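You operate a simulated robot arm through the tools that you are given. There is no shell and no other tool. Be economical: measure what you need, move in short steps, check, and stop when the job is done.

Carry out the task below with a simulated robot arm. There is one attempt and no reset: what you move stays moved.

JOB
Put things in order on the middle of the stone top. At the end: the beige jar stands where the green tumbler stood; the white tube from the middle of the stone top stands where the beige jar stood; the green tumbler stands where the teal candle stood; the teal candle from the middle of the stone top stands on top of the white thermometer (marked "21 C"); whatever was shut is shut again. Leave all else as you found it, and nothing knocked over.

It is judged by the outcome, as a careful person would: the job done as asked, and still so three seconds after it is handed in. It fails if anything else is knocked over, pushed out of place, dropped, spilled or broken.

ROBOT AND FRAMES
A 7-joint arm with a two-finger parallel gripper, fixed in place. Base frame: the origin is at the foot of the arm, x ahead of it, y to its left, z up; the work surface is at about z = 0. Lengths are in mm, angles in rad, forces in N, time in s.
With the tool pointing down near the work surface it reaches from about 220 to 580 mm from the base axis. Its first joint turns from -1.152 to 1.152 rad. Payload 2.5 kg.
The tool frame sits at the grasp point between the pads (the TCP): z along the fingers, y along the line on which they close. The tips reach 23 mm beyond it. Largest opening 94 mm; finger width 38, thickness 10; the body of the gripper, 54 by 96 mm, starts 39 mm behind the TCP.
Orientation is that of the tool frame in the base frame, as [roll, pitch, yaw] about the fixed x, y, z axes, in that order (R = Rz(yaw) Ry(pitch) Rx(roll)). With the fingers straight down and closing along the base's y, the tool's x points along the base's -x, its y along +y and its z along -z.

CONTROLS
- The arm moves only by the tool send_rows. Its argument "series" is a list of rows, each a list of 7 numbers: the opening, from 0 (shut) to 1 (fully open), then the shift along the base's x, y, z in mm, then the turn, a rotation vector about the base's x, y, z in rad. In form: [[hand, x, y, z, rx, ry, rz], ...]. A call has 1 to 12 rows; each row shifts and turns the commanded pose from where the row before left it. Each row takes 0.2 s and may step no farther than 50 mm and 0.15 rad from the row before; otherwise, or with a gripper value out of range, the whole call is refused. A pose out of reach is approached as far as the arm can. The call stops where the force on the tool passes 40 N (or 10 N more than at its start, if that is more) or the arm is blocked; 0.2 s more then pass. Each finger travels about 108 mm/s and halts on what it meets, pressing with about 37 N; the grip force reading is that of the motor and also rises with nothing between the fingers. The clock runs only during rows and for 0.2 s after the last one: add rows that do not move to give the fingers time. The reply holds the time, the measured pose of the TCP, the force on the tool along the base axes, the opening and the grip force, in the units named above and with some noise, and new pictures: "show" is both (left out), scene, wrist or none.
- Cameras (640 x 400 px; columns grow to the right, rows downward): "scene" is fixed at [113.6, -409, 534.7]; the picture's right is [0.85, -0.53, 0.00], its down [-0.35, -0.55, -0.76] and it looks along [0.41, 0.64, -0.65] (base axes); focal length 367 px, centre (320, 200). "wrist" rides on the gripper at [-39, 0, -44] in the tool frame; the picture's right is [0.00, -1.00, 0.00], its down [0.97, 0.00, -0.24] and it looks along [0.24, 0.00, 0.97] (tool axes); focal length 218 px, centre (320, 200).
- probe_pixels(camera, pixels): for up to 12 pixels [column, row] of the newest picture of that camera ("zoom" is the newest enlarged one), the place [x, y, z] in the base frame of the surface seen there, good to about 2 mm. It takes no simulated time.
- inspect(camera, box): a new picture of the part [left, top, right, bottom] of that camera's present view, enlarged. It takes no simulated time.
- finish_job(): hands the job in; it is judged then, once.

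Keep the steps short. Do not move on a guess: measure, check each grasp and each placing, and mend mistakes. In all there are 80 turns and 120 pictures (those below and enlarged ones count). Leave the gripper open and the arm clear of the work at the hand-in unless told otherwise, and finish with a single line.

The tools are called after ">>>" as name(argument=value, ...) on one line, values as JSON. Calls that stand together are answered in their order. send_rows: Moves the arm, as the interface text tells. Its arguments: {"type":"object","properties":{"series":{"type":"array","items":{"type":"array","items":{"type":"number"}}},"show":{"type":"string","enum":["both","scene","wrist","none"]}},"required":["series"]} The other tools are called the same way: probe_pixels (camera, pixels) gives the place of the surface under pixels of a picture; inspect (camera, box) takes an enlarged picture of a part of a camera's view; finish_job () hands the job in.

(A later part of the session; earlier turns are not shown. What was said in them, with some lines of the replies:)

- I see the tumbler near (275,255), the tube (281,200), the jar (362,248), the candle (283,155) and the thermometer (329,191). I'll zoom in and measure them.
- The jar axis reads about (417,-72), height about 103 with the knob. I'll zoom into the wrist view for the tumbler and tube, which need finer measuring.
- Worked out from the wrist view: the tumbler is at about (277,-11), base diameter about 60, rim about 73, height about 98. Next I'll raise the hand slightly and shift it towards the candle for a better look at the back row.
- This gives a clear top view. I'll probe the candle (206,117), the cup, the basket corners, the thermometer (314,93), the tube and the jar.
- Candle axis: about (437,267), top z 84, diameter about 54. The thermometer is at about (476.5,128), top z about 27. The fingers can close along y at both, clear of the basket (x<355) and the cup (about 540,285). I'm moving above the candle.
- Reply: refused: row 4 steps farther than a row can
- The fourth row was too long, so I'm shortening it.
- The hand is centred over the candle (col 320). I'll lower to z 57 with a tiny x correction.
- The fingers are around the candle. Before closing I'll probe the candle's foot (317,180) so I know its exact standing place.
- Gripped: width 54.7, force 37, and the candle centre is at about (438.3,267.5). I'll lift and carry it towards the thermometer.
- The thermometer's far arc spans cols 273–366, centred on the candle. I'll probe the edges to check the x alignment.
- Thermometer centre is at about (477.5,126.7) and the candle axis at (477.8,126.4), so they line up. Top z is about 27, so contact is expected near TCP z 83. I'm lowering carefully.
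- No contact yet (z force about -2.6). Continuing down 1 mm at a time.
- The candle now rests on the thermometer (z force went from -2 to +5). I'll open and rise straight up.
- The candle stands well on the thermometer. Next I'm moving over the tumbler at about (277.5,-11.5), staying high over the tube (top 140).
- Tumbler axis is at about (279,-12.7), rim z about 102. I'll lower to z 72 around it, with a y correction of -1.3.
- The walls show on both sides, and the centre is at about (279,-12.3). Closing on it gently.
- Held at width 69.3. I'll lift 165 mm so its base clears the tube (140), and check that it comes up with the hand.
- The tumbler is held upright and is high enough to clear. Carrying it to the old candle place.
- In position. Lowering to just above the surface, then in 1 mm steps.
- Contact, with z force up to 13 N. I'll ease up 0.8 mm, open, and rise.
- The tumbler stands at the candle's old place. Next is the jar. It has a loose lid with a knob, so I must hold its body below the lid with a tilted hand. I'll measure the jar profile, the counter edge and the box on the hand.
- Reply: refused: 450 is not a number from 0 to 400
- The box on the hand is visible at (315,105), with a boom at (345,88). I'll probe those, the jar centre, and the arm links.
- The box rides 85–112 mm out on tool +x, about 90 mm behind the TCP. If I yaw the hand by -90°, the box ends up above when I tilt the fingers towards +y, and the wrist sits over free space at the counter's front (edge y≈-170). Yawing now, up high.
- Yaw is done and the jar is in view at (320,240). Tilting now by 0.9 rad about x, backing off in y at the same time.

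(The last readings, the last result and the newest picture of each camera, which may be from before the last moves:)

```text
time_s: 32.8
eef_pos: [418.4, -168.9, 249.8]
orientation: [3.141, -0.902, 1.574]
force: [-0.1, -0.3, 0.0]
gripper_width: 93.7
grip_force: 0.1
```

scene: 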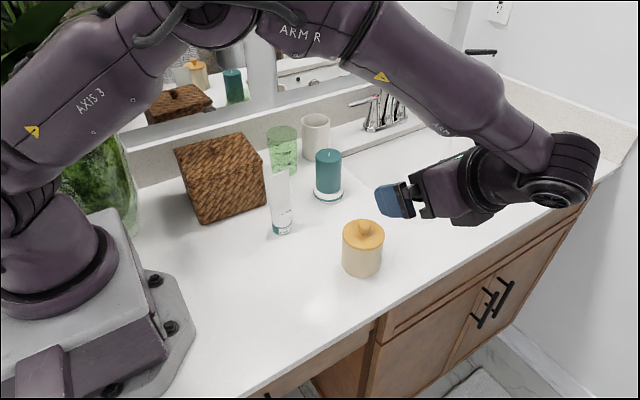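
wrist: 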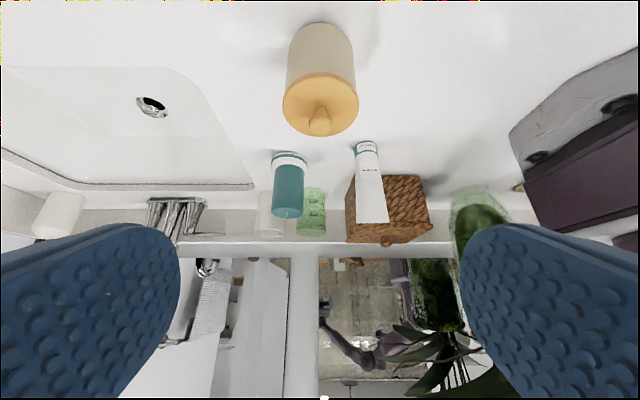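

The tilted pose is reachable. I'll descend to the standoff point (y≈-158, z≈105) behind the jar, then look.

>>> send_rows(series=[[1, 0, 4, -48, 0, 0, 0], [1, 0, 4, -48, 0, 0, 0], [1, 0, 3.5, -48.5, 0, 0, 0], [1, 0, 0, 0, 0, 0, 0]])

```text
time_s: 33.8
eef_pos: [419.4, -161.7, 103.3]
orientation: [3.141, -0.898, 1.573]
force: [-0.7, -0.3, 0.2]
gripper_width: 93.8
grip_force: 0.1
```

scene: 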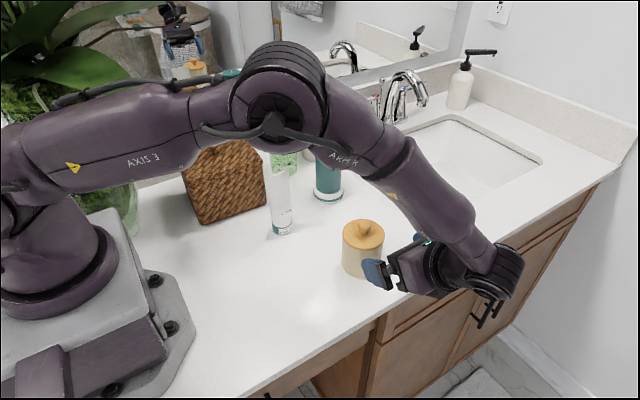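
wrist: 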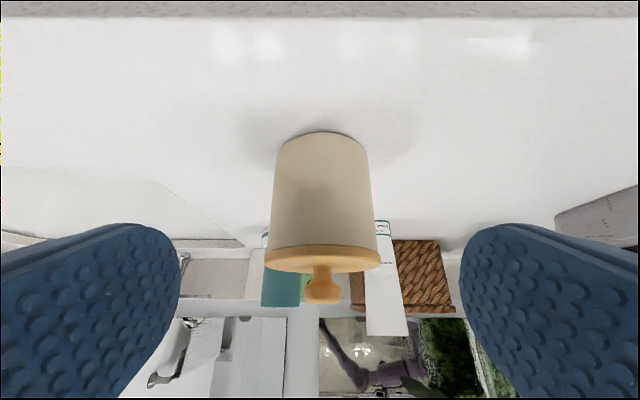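

A clear side view: the jar is centred (col 321), with the lid edge overhanging slightly at row 260. I'll advance along the finger direction and stop about 20 mm short to check.

>>> send_rows(series=[[1, -0.5, 23, -19.2, 0, 0, 0], [1, 0, 16, -13.3, 0, 0, 0], [1, 0, 14, -11.7, 0, 0, 0], [1, 0, 0, 0, 0, 0, 0]])

>>> inspect(camera="scene", box=[320, 200, 460, 300])

```text
time_s: 34.8
eef_pos: [418.3, -105.4, 61.4]
orientation: [3.141, -0.898, 1.571]
force: [-0.2, 0.2, 0.4]
gripper_width: 94.1
grip_force: 0.0
```

scene: 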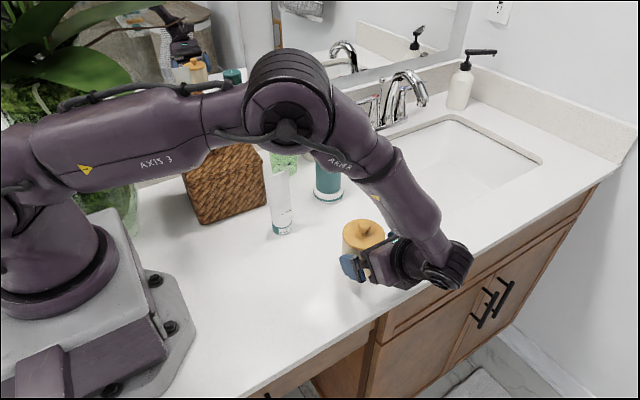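
wrist: 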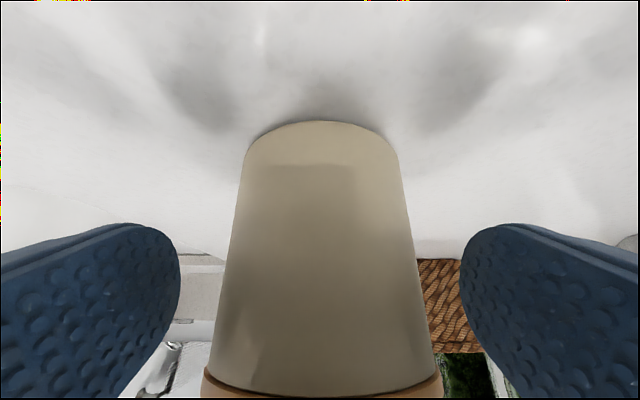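

```text
4.00 times, centred on (390, 250) of scene
```

zoom: 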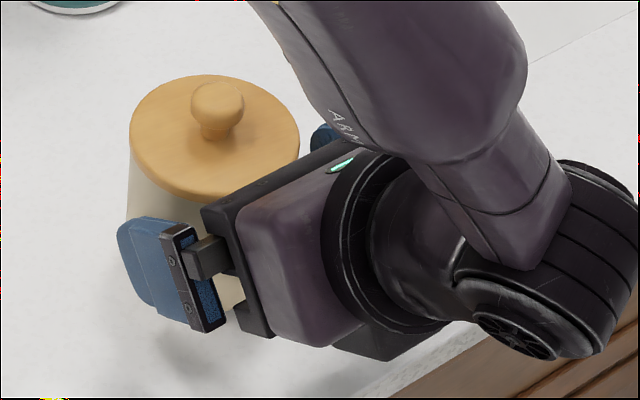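

Fingers flank the body. Before the last 20 mm, I'll check the clearances of the gripper body to the lid and of the wrist to the counter.

>>> probe_pixels(camera="scene", pixels=[[372, 252], [382, 247], [395, 240], [380, 283], [400, 288], [408, 289], [430, 285], [445, 290], [384, 230]])

```text
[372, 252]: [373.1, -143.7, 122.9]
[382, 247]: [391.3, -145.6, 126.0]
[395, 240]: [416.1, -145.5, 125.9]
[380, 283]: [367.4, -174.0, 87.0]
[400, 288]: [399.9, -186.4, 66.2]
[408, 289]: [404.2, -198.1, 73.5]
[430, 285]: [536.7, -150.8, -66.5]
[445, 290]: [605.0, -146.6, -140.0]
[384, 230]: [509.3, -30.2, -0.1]
```

Plenty of clearance. Final advance to the grip pose, then check.

>>> send_rows(series=[[1, 0, 8, -6.6, 0, 0, 0], [1, 0, 8, -6.7, 0, 0, 0], [1, 0, 0, 0, 0, 0, 0]])

>>> inspect(camera="scene", box=[320, 200, 460, 300])

```text
time_s: 35.6
eef_pos: [416.3, -89.6, 47.5]
orientation: [-3.141, -0.899, 1.574]
force: [-0.2, -0.1, -0.1]
gripper_width: 94.1
grip_force: 0.1
```

scene: 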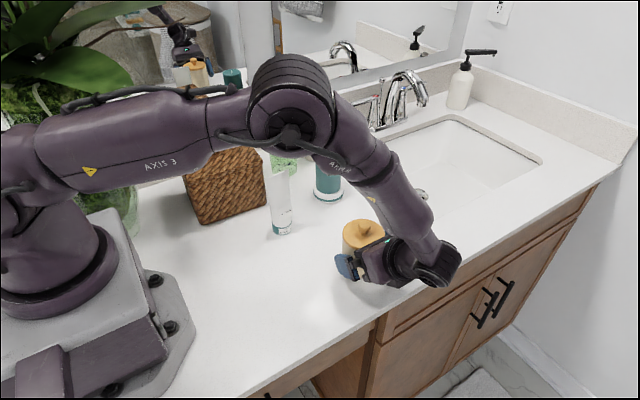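
wrist: 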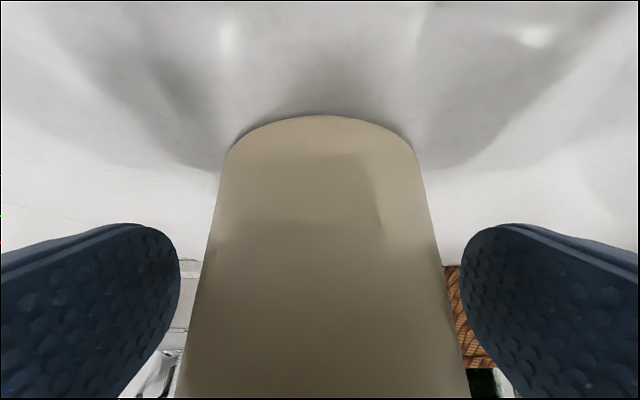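

```text
4.00 times, centred on (390, 250) of scene
```

zoom: 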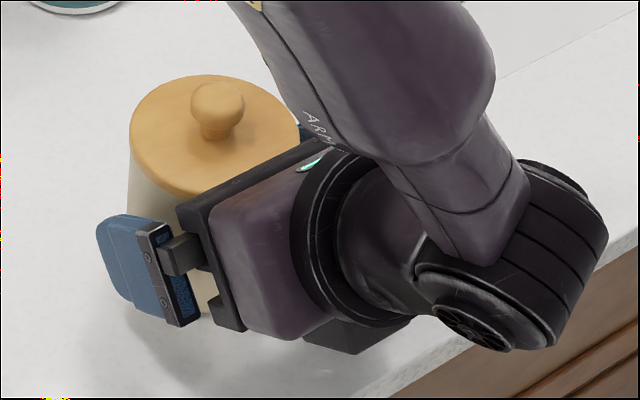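

All clear. Closing on the jar body (diameter about 67).

>>> send_rows(series=[[0.8, 0, 0, 0, 0, 0, 0], [0.6, 0, 0, 0, 0, 0, 0], [0.6, 0, 0, 0, 0, 0, 0], [0.6, 0, 0, 0, 0, 0, 0]], show="wrist")

>>> inspect(camera="scene", box=[320, 200, 460, 300])

```text
time_s: 36.6
eef_pos: [416.9, -90.1, 48.0]
orientation: [-3.141, -0.899, 1.571]
force: [-0.5, 0.5, -0.9]
gripper_width: 70.3
grip_force: 37.0
```

wrist: 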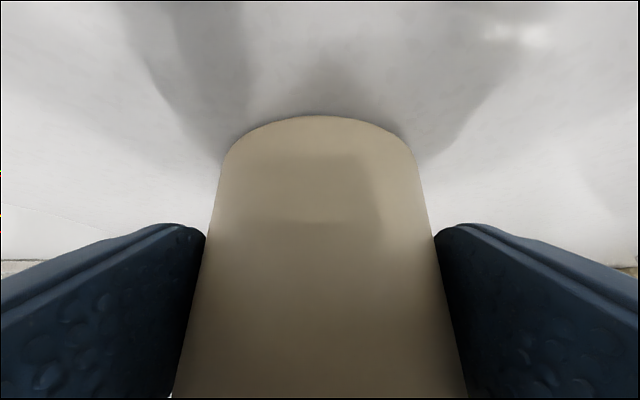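

```text
4.00 times, centred on (390, 250) of scene
```

zoom: 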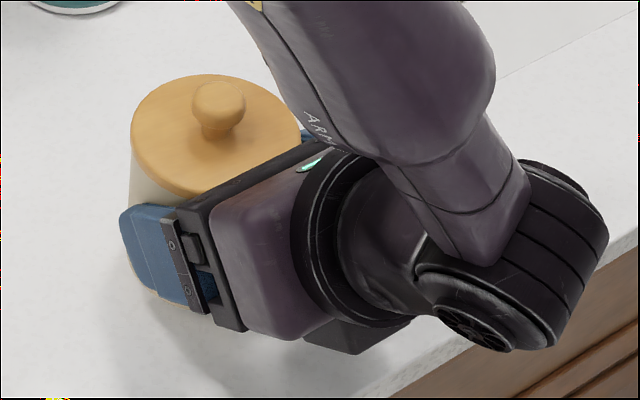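

Held at width 70.3, with the pads below the lid rim. Test lift of 15 mm.

>>> send_rows(series=[[0.6, 0, 0, 5, 0, 0, 0], [0.6, 0, 0, 10, 0, 0, 0], [0.6, 0, 0, 0, 0, 0, 0]])

>>> inspect(camera="scene", box=[320, 200, 460, 300])

```text
time_s: 37.4
eef_pos: [417.9, -89.5, 63.4]
orientation: [-3.141, -0.9, 1.572]
force: [0.2, 0.6, -3.0]
gripper_width: 70.1
grip_force: 37.1
```

scene: 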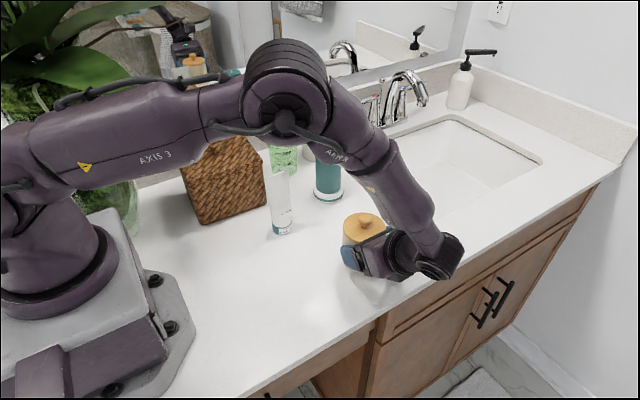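
wrist: 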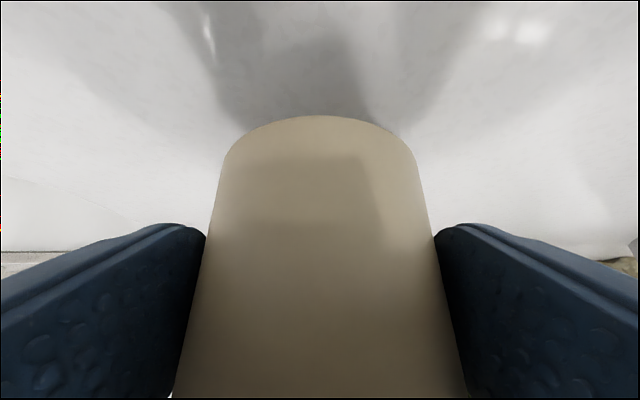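

```text
4.00 times, centred on (390, 250) of scene
```

zoom: 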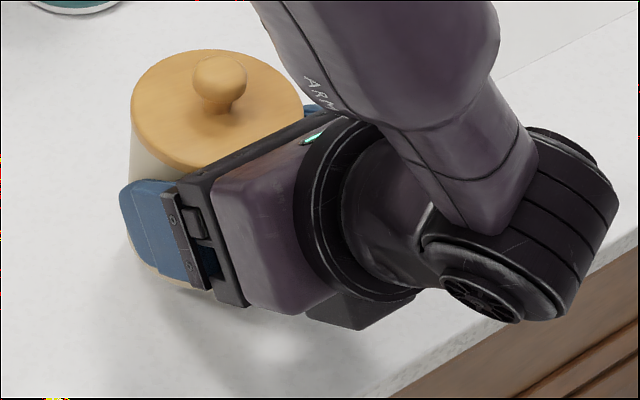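

Jar and lid came up together, level. Carrying slowly towards the old tumbler place; half way first.

>>> send_rows(series=[[0.6, 0, 0, 15, 0, 0, 0], [0.6, -12, 5, 0, 0, 0, 0], [0.6, -20, 8.5, 0, 0, 0, 0], [0.6, -20, 8.5, 0, 0, 0, 0], [0.6, -20, 8.5, 0, 0, 0, 0], [0.6, -10, 4.5, 0, 0, 0, 0], [0.6, 0, 0, 0, 0, 0, 0]])

```text
time_s: 39.0
eef_pos: [334.5, -54.4, 77.5]
orientation: [3.141, -0.899, 1.57]
force: [-0.3, 0.4, -3.0]
gripper_width: 70.0
grip_force: 37.4
```

scene: 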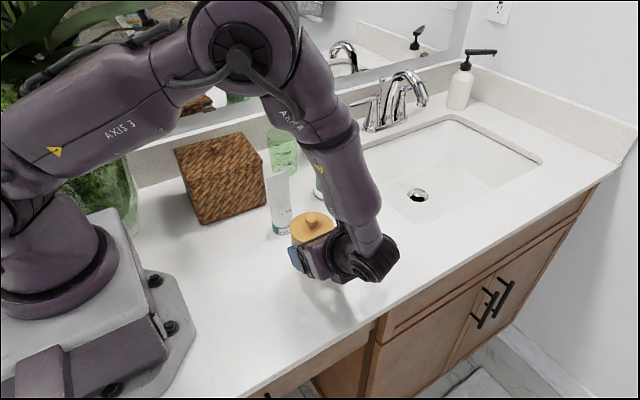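
wrist: 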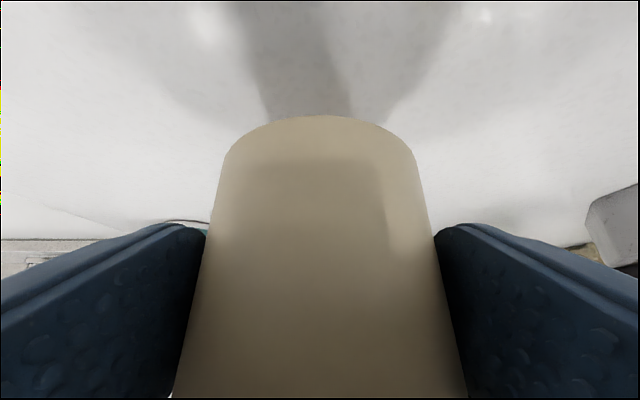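

All well. The remaining shift is -56 in x and +24 in y.

>>> send_rows(series=[[0.6, -15, 6, 0, 0, 0, 0], [0.6, -20, 9, 0, 0, 0, 0], [0.6, -14, 6, 0, 0, 0, 0], [0.6, -7.1, 3, 0, 0, 0, 0], [0.6, 0, 0, 0, 0, 0, 0]])

```text
time_s: 40.2
eef_pos: [278.6, -31.4, 76.9]
orientation: [3.14, -0.898, 1.571]
force: [-0.8, -0.8, -2.2]
gripper_width: 70.3
grip_force: 37.0
```

scene: 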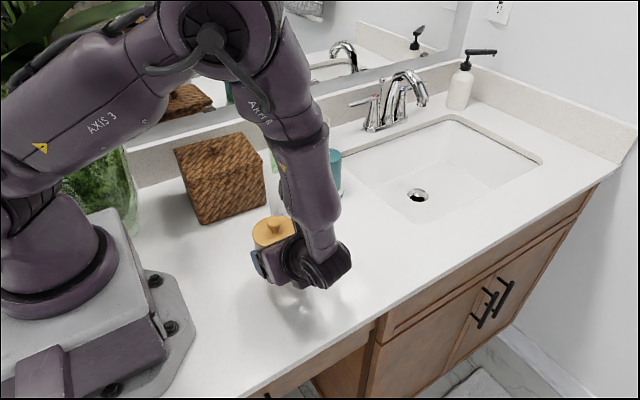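
wrist: 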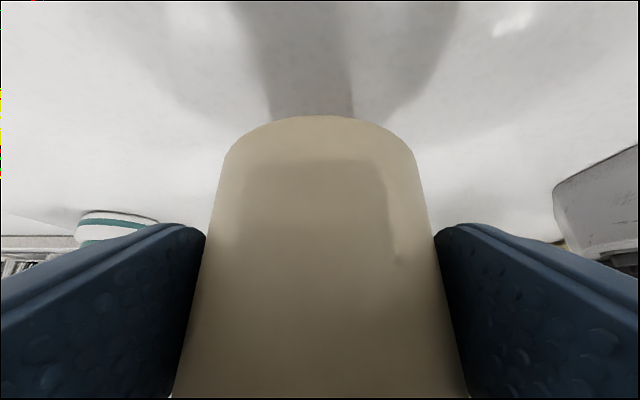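

Position reached: TCP (279,-30), jar axis at about (279,-12.8). Lowering to near contact, then in small steps.

>>> send_rows(series=[[0.6, 0, 0, -15, 0, 0, 0], [0.6, 0, 0, -11, 0, 0, 0], [0.6, 0, 0, -2, 0, 0, 0], [0.6, 0, 0, 0, 0, 0, 0]], show="none")

>>> send_rows(series=[[0.6, 0, 0, -1, 0, 0, 0], [0.6, 0, 0, 0, 0, 0, 0]], show="none")

>>> send_rows(series=[[0.6, 0, 0, -0.8, 0, 0, 0], [0.6, 0, 0, 0, 0, 0, 0]], show="none")

```text
time_s: 41.2
eef_pos: [278.9, -31.0, 48.9]
orientation: [3.141, -0.899, 1.57]
force: [-0.4, 0.9, -1.8]
gripper_width: 70.1
grip_force: 36.5
```

```text
time_s: 41.8
eef_pos: [279.9, -30.3, 47.1]
orientation: [3.14, -0.901, 1.571]
force: [-1.0, -0.6, -1.7]
gripper_width: 69.8
grip_force: 37.1
```

```text
time_s: 42.4
eef_pos: [279.0, -31.3, 47.7]
orientation: [3.141, -0.901, 1.569]
force: [-3.6, -1.4, 9.7]
gripper_width: 70.0
grip_force: 37.4
```

Contact (z force 9.7 N). Opening, then checking before I back out along the fingers.

>>> send_rows(series=[[0.6, 0, 0, 0.4, 0, 0, 0], [0.8, 0, 0, 0, 0, 0, 0], [1, 0, 0, 0, 0, 0, 0], [1, 0, 0, 0, 0, 0, 0]])

```text
time_s: 43.4
eef_pos: [279.0, -30.0, 48.0]
orientation: [-3.141, -0.899, 1.57]
force: [-0.9, 0.1, 0.3]
gripper_width: 93.8
grip_force: 0.1
```

scene: 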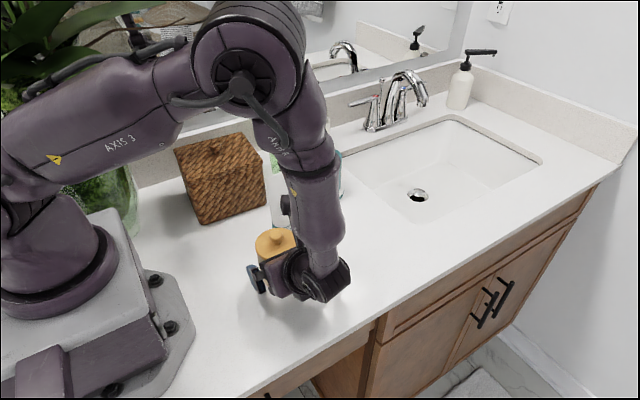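
wrist: 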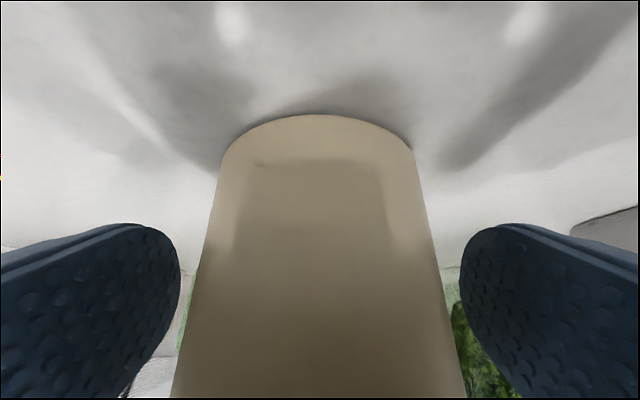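

The jar stands free. Backing straight out along the finger direction, then up.

>>> send_rows(series=[[1, 0, -15.7, 12.4, 0, 0, 0], [1, 0, -23.5, 18.7, 0, 0, 0], [1, 0, -23.5, 18.7, 0, 0, 0], [1, 0, -23.5, 18.7, 0, 0, 0], [1, 5, 0, 45, 0, 0, 0], [1, 10, 0, 45, 0, 0, 0], [1, 0, 0, 0, 0, 0, 0]])

>>> inspect(camera="scene", box=[220, 120, 380, 300])

```text
time_s: 45.0
eef_pos: [294.2, -114.2, 207.2]
orientation: [-3.141, -0.899, 1.571]
force: [-0.6, -0.7, -0.2]
gripper_width: 94.2
grip_force: 0.2
```

scene: 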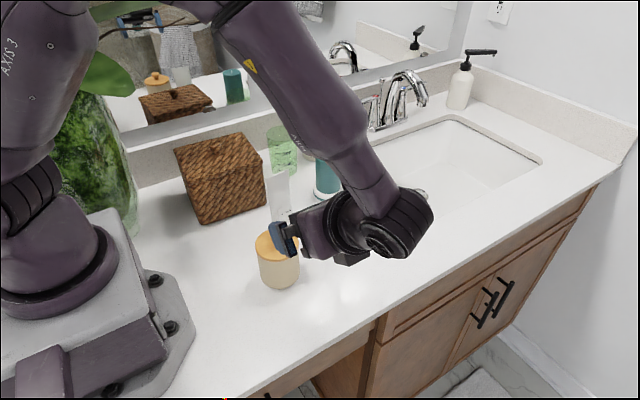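
wrist: 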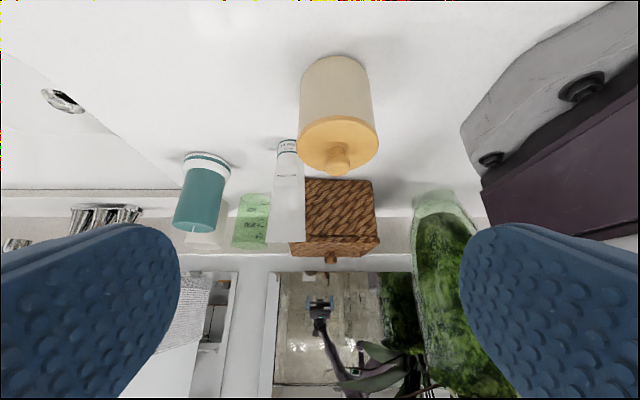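

```text
2.22 times, centred on (300, 210) of scene
```

zoom: 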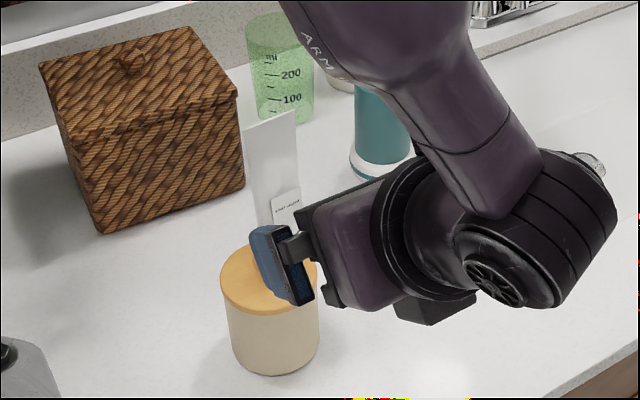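

The jar stands in the tumbler's place with its lid on. I'll bring the hand back to vertical while rising.

>>> send_rows(series=[[1, 8, 5, 15, -0.15, 0, 0], [1, 8, 5, 15, -0.15, 0, 0], [1, 8, 10, 15, -0.15, 0, 0], [1, 8, 10, 15, -0.15, 0, 0], [1, 5, 20, 15, -0.15, 0, 0], [1, 5, 20, 15, -0.15, 0, 0], [1, 0, 0, 0, 0, 0, 0]], show="none")

>>> send_rows(series=[[1, 0, 10, 0, 0, 0, 0.1428], [1, 0, 10, 0, 0, 0, 0.1428], [1, 0, 10, 0, 0, 0, 0.1428], [1, 0, 10, 0, 0, 0, 0.1428], [1, 0, 10, 0, 0, 0, 0.1428], [1, 0, 10, 0, 0, 0, 0.1428], [1, 0, 10, 0, 0, 0, 0.1428], [1, 0, 10, 0, 0, 0, 0.1428], [1, 0, 10, 0, 0, 0, 0.1428], [1, 0, 10, 0, 0, 0, 0.1428], [1, 0, 10, 0, 0, 0, 0.1428], [1, 0, 0, 0, 0, 0, 0]])

```text
time_s: 46.6
eef_pos: [336.4, -46.0, 297.0]
orientation: [3.141, 0.002, 1.569]
force: [-0.2, -1.0, 0.4]
gripper_width: 94.0
grip_force: 0.1
```

```text
time_s: 49.2
eef_pos: [336.6, 64.2, 296.5]
orientation: [3.141, 0.0, -3.141]
force: [-0.6, 0.5, 0.0]
gripper_width: 94.0
grip_force: 0.2
```

scene: 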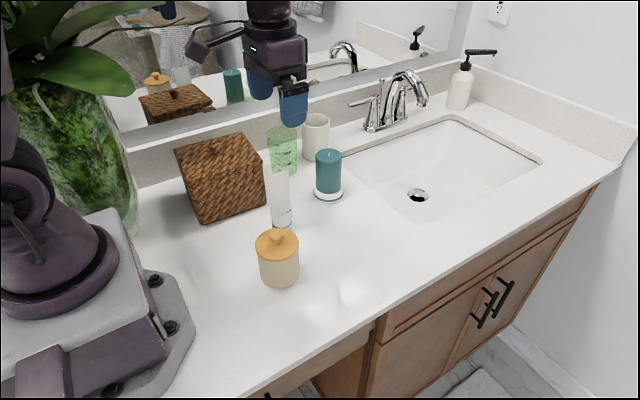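
wrist: 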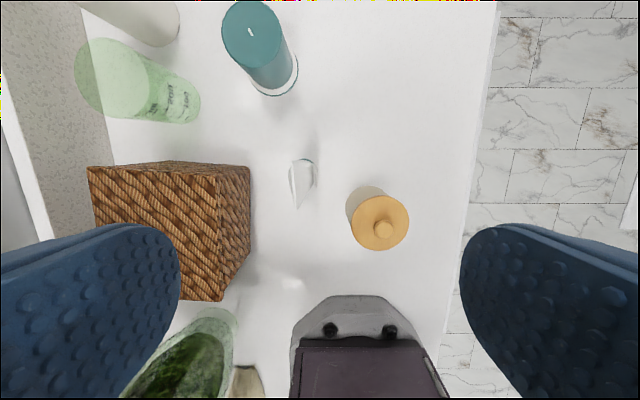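

Hand vertical again; jar with lid on is at (278,258). Now I'll zoom on the tube at (303,182) in the wrist view and probe it.

>>> inspect(camera="wrist", box=[260, 145, 350, 220])

>>> inspect(camera="scene", box=[245, 150, 325, 300])

>>> probe_pixels(camera="wrist", pixels=[[290, 164], [292, 180], [295, 195], [297, 207], [303, 161], [308, 165], [303, 175], [311, 175], [315, 175], [384, 229], [235, 165], [250, 180]])

>>> probe_pixels(camera="scene", pixels=[[278, 235], [278, 245], [263, 250], [297, 250], [280, 286], [283, 174], [268, 176], [288, 169], [282, 225], [291, 220]])

```text
5.33 times, centred on (305, 182) of wrist
```

zoom: 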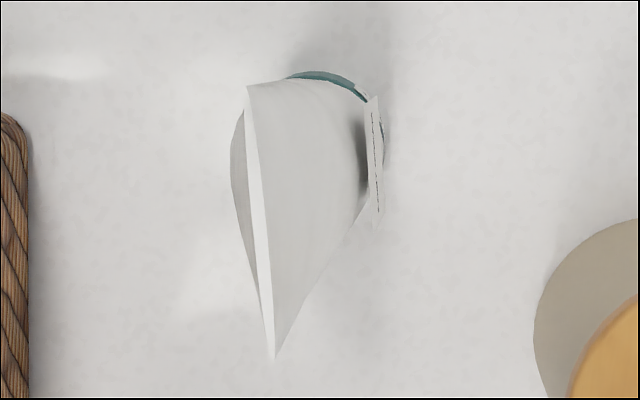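

```text
2.67 times, centred on (285, 225) of scene
```

zoom: 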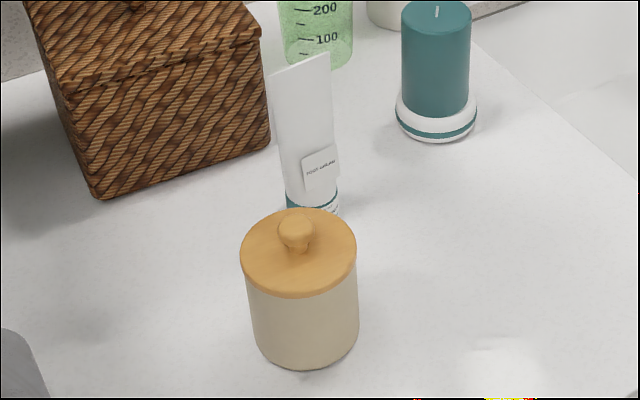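

```text
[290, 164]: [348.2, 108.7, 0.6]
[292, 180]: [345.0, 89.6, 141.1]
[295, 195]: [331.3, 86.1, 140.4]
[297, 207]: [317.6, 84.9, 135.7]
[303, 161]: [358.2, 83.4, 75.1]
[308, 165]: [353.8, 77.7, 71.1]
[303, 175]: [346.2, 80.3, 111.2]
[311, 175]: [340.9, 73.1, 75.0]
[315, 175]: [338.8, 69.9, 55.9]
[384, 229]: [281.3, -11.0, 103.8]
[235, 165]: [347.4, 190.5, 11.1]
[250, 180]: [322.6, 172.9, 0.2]
```

```text
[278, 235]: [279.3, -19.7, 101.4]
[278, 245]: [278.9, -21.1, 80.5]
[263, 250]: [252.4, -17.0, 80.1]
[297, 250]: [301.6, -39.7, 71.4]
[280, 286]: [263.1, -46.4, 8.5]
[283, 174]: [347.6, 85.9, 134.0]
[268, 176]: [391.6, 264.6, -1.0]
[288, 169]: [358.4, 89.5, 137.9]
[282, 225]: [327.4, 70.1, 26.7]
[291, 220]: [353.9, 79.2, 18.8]
```

The tube stands upright: axis about (338.5,87.5), crimp z about 140 running nearly along x, label top at z about 75. I'll hold the flat upper part from above, pads at z 84 and up, closing along y. Moving over it with a half-open hand.

>>> send_rows(series=[[0.7, 2.3, 23.5, -20, 0, 0, 0.05], [0.6, 0, 0, -45, 0, 0, 0], [0.6, 0, 0, -26, 0, 0, 0], [0.6, 0, 0, 0, 0, 0, 0]])

>>> inspect(camera="wrist", box=[260, 130, 380, 280])

```text
time_s: 50.2
eef_pos: [339.1, 85.5, 202.4]
orientation: [3.14, 0.0, -3.092]
force: [-0.5, -0.1, -0.8]
gripper_width: 56.3
grip_force: 0.0
```

scene: 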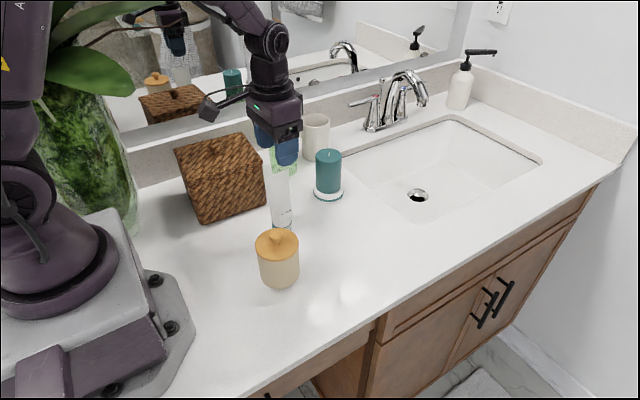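
wrist: 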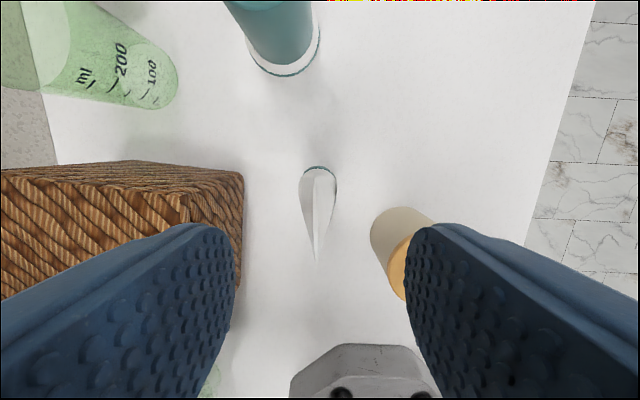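

```text
2.67 times, centred on (320, 205) of wrist
```

zoom: 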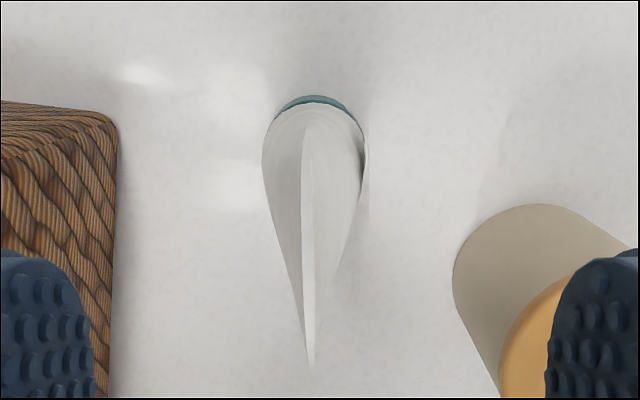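

The crimp lines up with the hand now; the tube axis is about 2 mm further in +y. Correcting and lowering to about z 108.

>>> send_rows(series=[[0.6, 0.3, 1.9, -40, 0, 0, 0], [0.6, 0, 0, -40, 0, 0, 0], [0.6, 0, 0, -17, 0, 0, 0], [0.6, 0, 0, 0, 0, 0, 0]])

>>> inspect(camera="scene", box=[230, 130, 330, 240])

```text
time_s: 51.2
eef_pos: [340.3, 87.3, 108.2]
orientation: [-3.142, 0.0, -3.091]
force: [0.0, 0.4, -0.1]
gripper_width: 56.3
grip_force: 0.1
```

scene: 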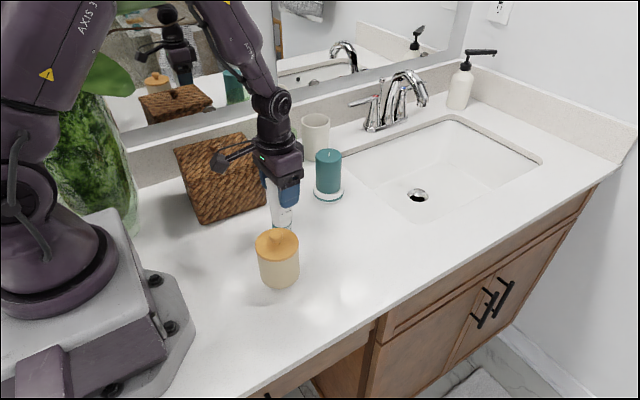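
wrist: 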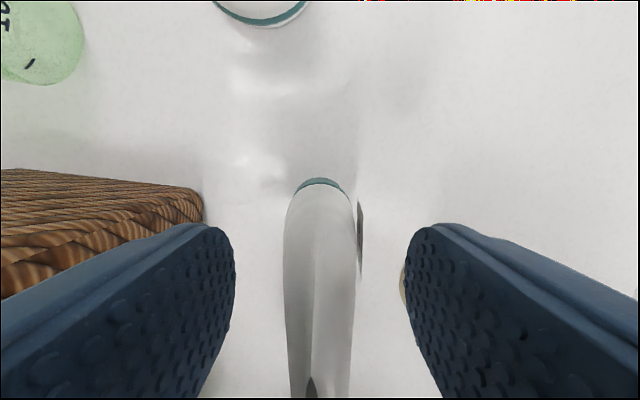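

```text
3.64 times, centred on (280, 185) of scene
```

zoom: 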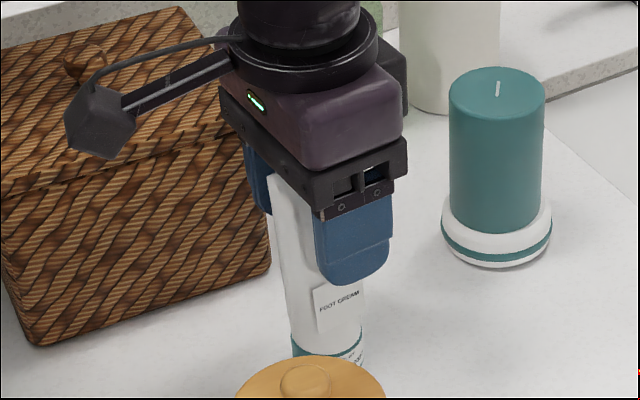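

The pads sit just above the label and the tube is centred between them (col 320). Closing in gentle steps.

>>> send_rows(series=[[0.4, 0, 0, 0, 0, 0, 0], [0.3, 0, 0, 0, 0, 0, 0], [0.2, 0, 0, 0, 0, 0, 0], [0.1, 0, 0, 0, 0, 0, 0], [0.1, 0, 0, 0, 0, 0, 0]])

>>> inspect(camera="scene", box=[230, 130, 330, 240])

```text
time_s: 52.4
eef_pos: [337.8, 88.5, 109.1]
orientation: [3.141, 0.0, -3.092]
force: [-0.1, 0.8, 0.6]
gripper_width: 19.2
grip_force: 37.1
```

scene: 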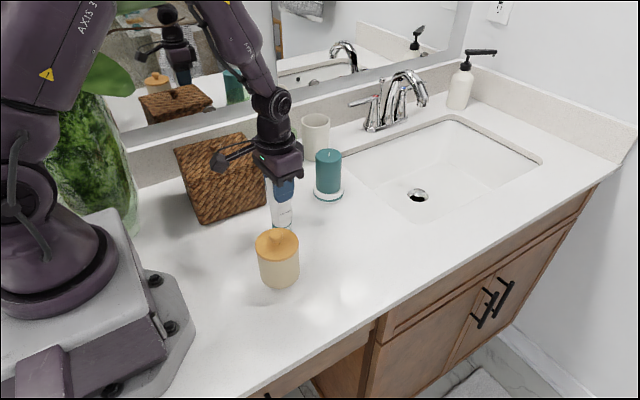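
wrist: 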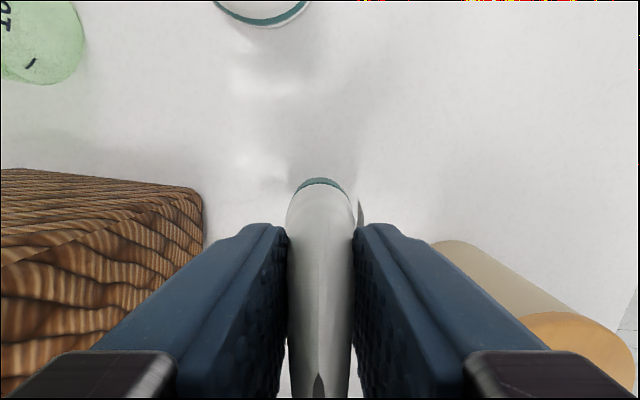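

```text
3.64 times, centred on (280, 185) of scene
```

zoom: 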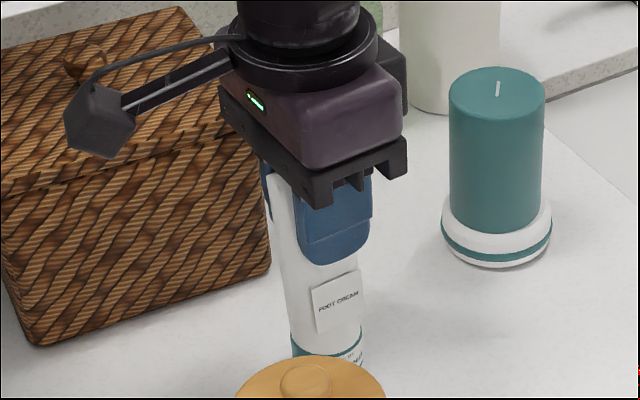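

Gripped at width 19 and the tube is still upright. Test lift of 20 mm.

>>> send_rows(series=[[0.1, 0, 0, 5, 0, 0, 0], [0.1, 0, 0, 15, 0, 0, 0], [0.1, 0, 0, 0, 0, 0, 0]])

>>> inspect(camera="scene", box=[230, 130, 330, 240])

```text
time_s: 53.2
eef_pos: [337.4, 89.8, 129.5]
orientation: [-3.141, 0.001, -3.091]
force: [-0.3, -0.4, -2.3]
gripper_width: 19.0
grip_force: 37.3
```

scene: 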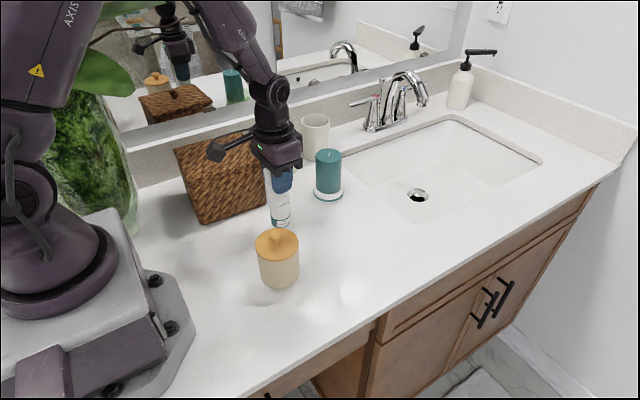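
wrist: 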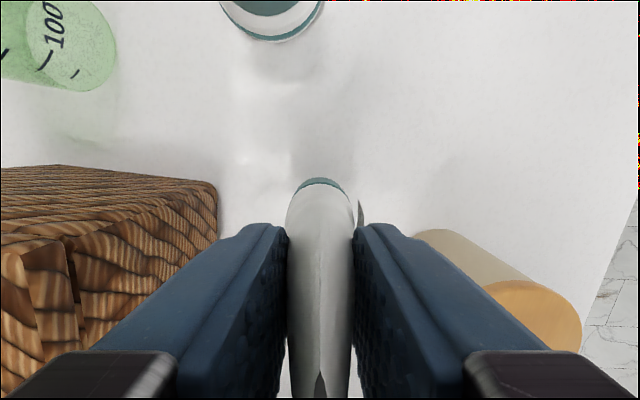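

```text
3.64 times, centred on (280, 185) of scene
```

zoom: 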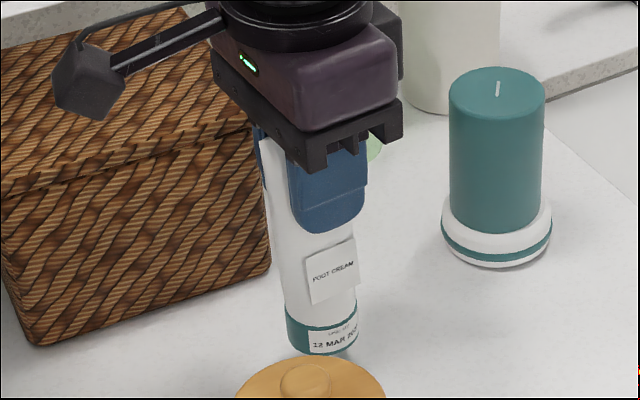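

The tube is held straight. Raising 20 mm more and carrying it to the jar's old place (417.3,-71.8).

>>> send_rows(series=[[0.1, 0, 0, 20, 0, 0, 0], [0.1, 10, -20, 0, 0, 0, 0], [0.1, 16, -33, 0, 0, 0, 0], [0.1, 16, -33, 0, 0, 0, 0], [0.1, 16, -33, 0, 0, 0, 0], [0.1, 12, -25, 0, 0, 0, 0], [0.1, 8.7, -16.8, 0, 0, 0, 0], [0.1, 0, 0, 0, 0, 0, 0]])

```text
time_s: 55.0
eef_pos: [416.1, -70.0, 148.9]
orientation: [-3.14, 0.0, -3.091]
force: [-1.0, 0.0, -1.6]
gripper_width: 18.9
grip_force: 36.4
```

scene: 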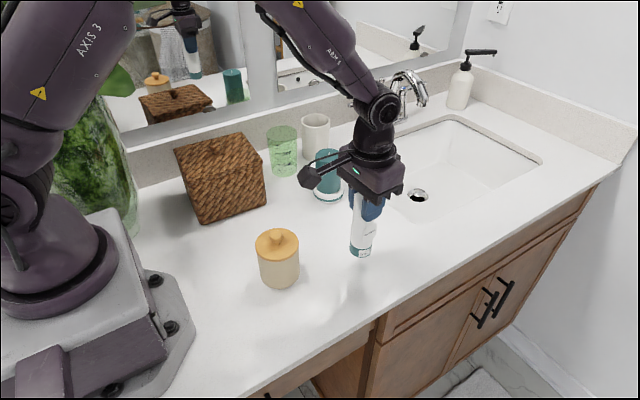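
wrist: 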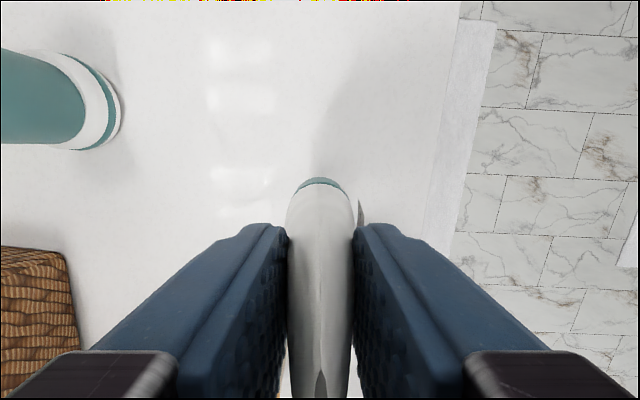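

In place above the spot. Expected contact is at TCP z about 108.4 (commanded 148.4 now), so I'll lower most of the way, then by fractions.

>>> send_rows(series=[[0.1, 0, 0, -20, 0, 0, 0], [0.1, 0, 0, -15, 0, 0, 0], [0.1, 0, 0, -3, 0, 0, 0], [0.1, 0, 0, 0, 0, 0, 0]], show="none")

>>> send_rows(series=[[0.1, 0, 0, -1, 0, 0, 0], [0.1, 0, 0, 0, 0, 0, 0]], show="none")

>>> send_rows(series=[[0.1, 0, 0, -0.7, 0, 0, 0], [0.1, 0, 0, 0, 0, 0, 0]], show="none")

```text
time_s: 56.0
eef_pos: [415.7, -72.0, 110.2]
orientation: [3.14, 0.001, -3.092]
force: [-0.2, -0.2, -1.7]
gripper_width: 18.6
grip_force: 37.0
```

```text
time_s: 56.6
eef_pos: [417.6, -72.6, 109.0]
orientation: [-3.141, -0.002, -3.09]
force: [-0.7, -0.7, -1.3]
gripper_width: 18.7
grip_force: 36.9
```

```text
time_s: 57.2
eef_pos: [416.6, -70.4, 108.7]
orientation: [-3.141, 0.0, -3.093]
force: [-2.3, 1.8, 6.6]
gripper_width: 18.8
grip_force: 36.6
```

Contact (z force 6.6 N). Opening part way and checking that the tube stands.

>>> send_rows(series=[[0.25, 0, 0, 0, 0, 0, 0], [0.4, 0, 0, 0, 0, 0, 0], [0.55, 0, 0, 0, 0, 0, 0], [0.55, 0, 0, 0, 0, 0, 0]])

```text
time_s: 58.2
eef_pos: [417.0, -71.6, 108.2]
orientation: [-3.141, 0.0, -3.091]
force: [-0.1, 0.9, 0.5]
gripper_width: 51.9
grip_force: 0.1
```

scene: 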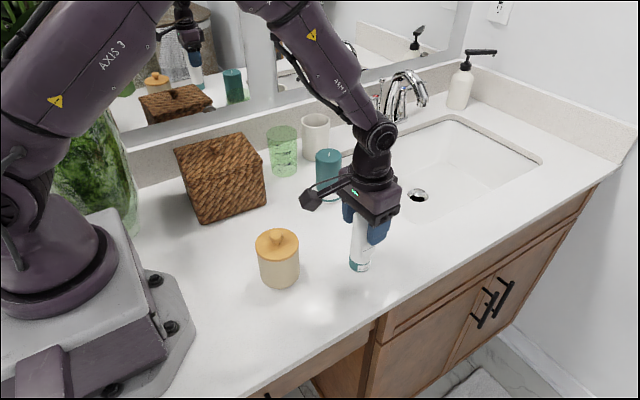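
wrist: 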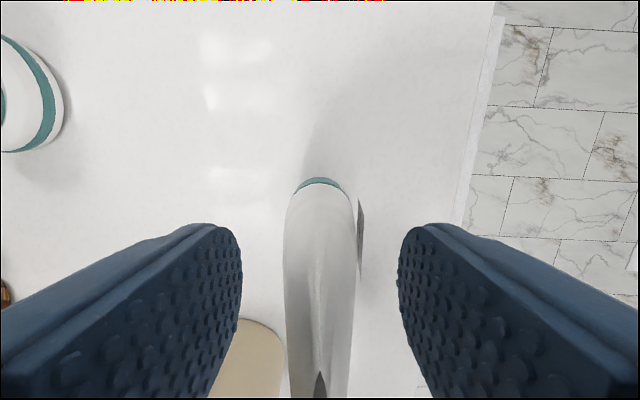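

The tube stands free. Rising straight up, opening fully and moving back for a look over everything.

>>> send_rows(series=[[0.55, 0, 0, 30, 0, 0, 0], [0.55, 0, 0, 45, 0, 0, 0], [0.7, 0, 0, 45, 0, 0, 0], [1, 0, 0, 45, 0, 0, 0], [1, -20, 30, 20, 0, 0, 0], [1, -20, 30, 10, 0, 0, 0], [1, -20, 30, 0, 0, 0, 0], [1, 0, 0, 0, 0, 0, 0]])

>>> inspect(camera="scene", box=[230, 110, 420, 300])

>>> probe_pixels(camera="wrist", pixels=[[320, 200], [300, 150]])

```text
time_s: 60.0
eef_pos: [355.6, 16.2, 302.8]
orientation: [3.141, 0.0, -3.093]
force: [0.6, 0.7, -0.6]
gripper_width: 94.1
grip_force: 0.1
```

scene: 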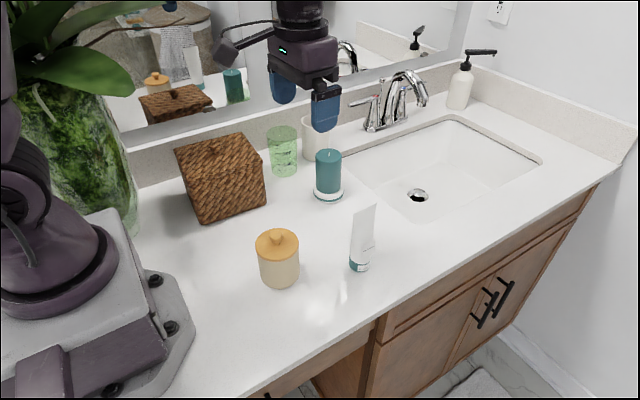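
wrist: 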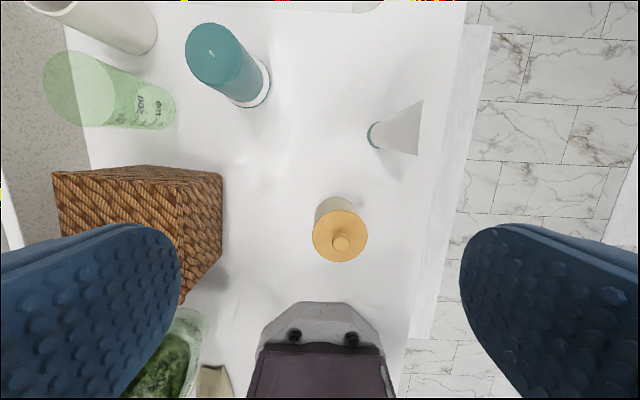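

```text
2.11 times, centred on (325, 205) of scene
```

zoom: 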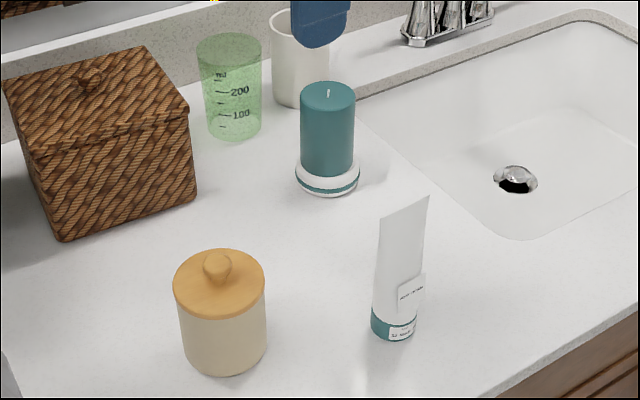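

```text
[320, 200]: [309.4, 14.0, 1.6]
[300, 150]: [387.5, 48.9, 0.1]
```

All four objects stand upright in their places, the jar's lid is on, the basket is untouched, and the hand is open and clear. Handing in.

>>> finish_job()

```text
The job is handed in.
```

The job is done and handed in: jar, tube, tumbler and candle each stand upright in their asked places, the jar's lid is on, and nothing was knocked over.
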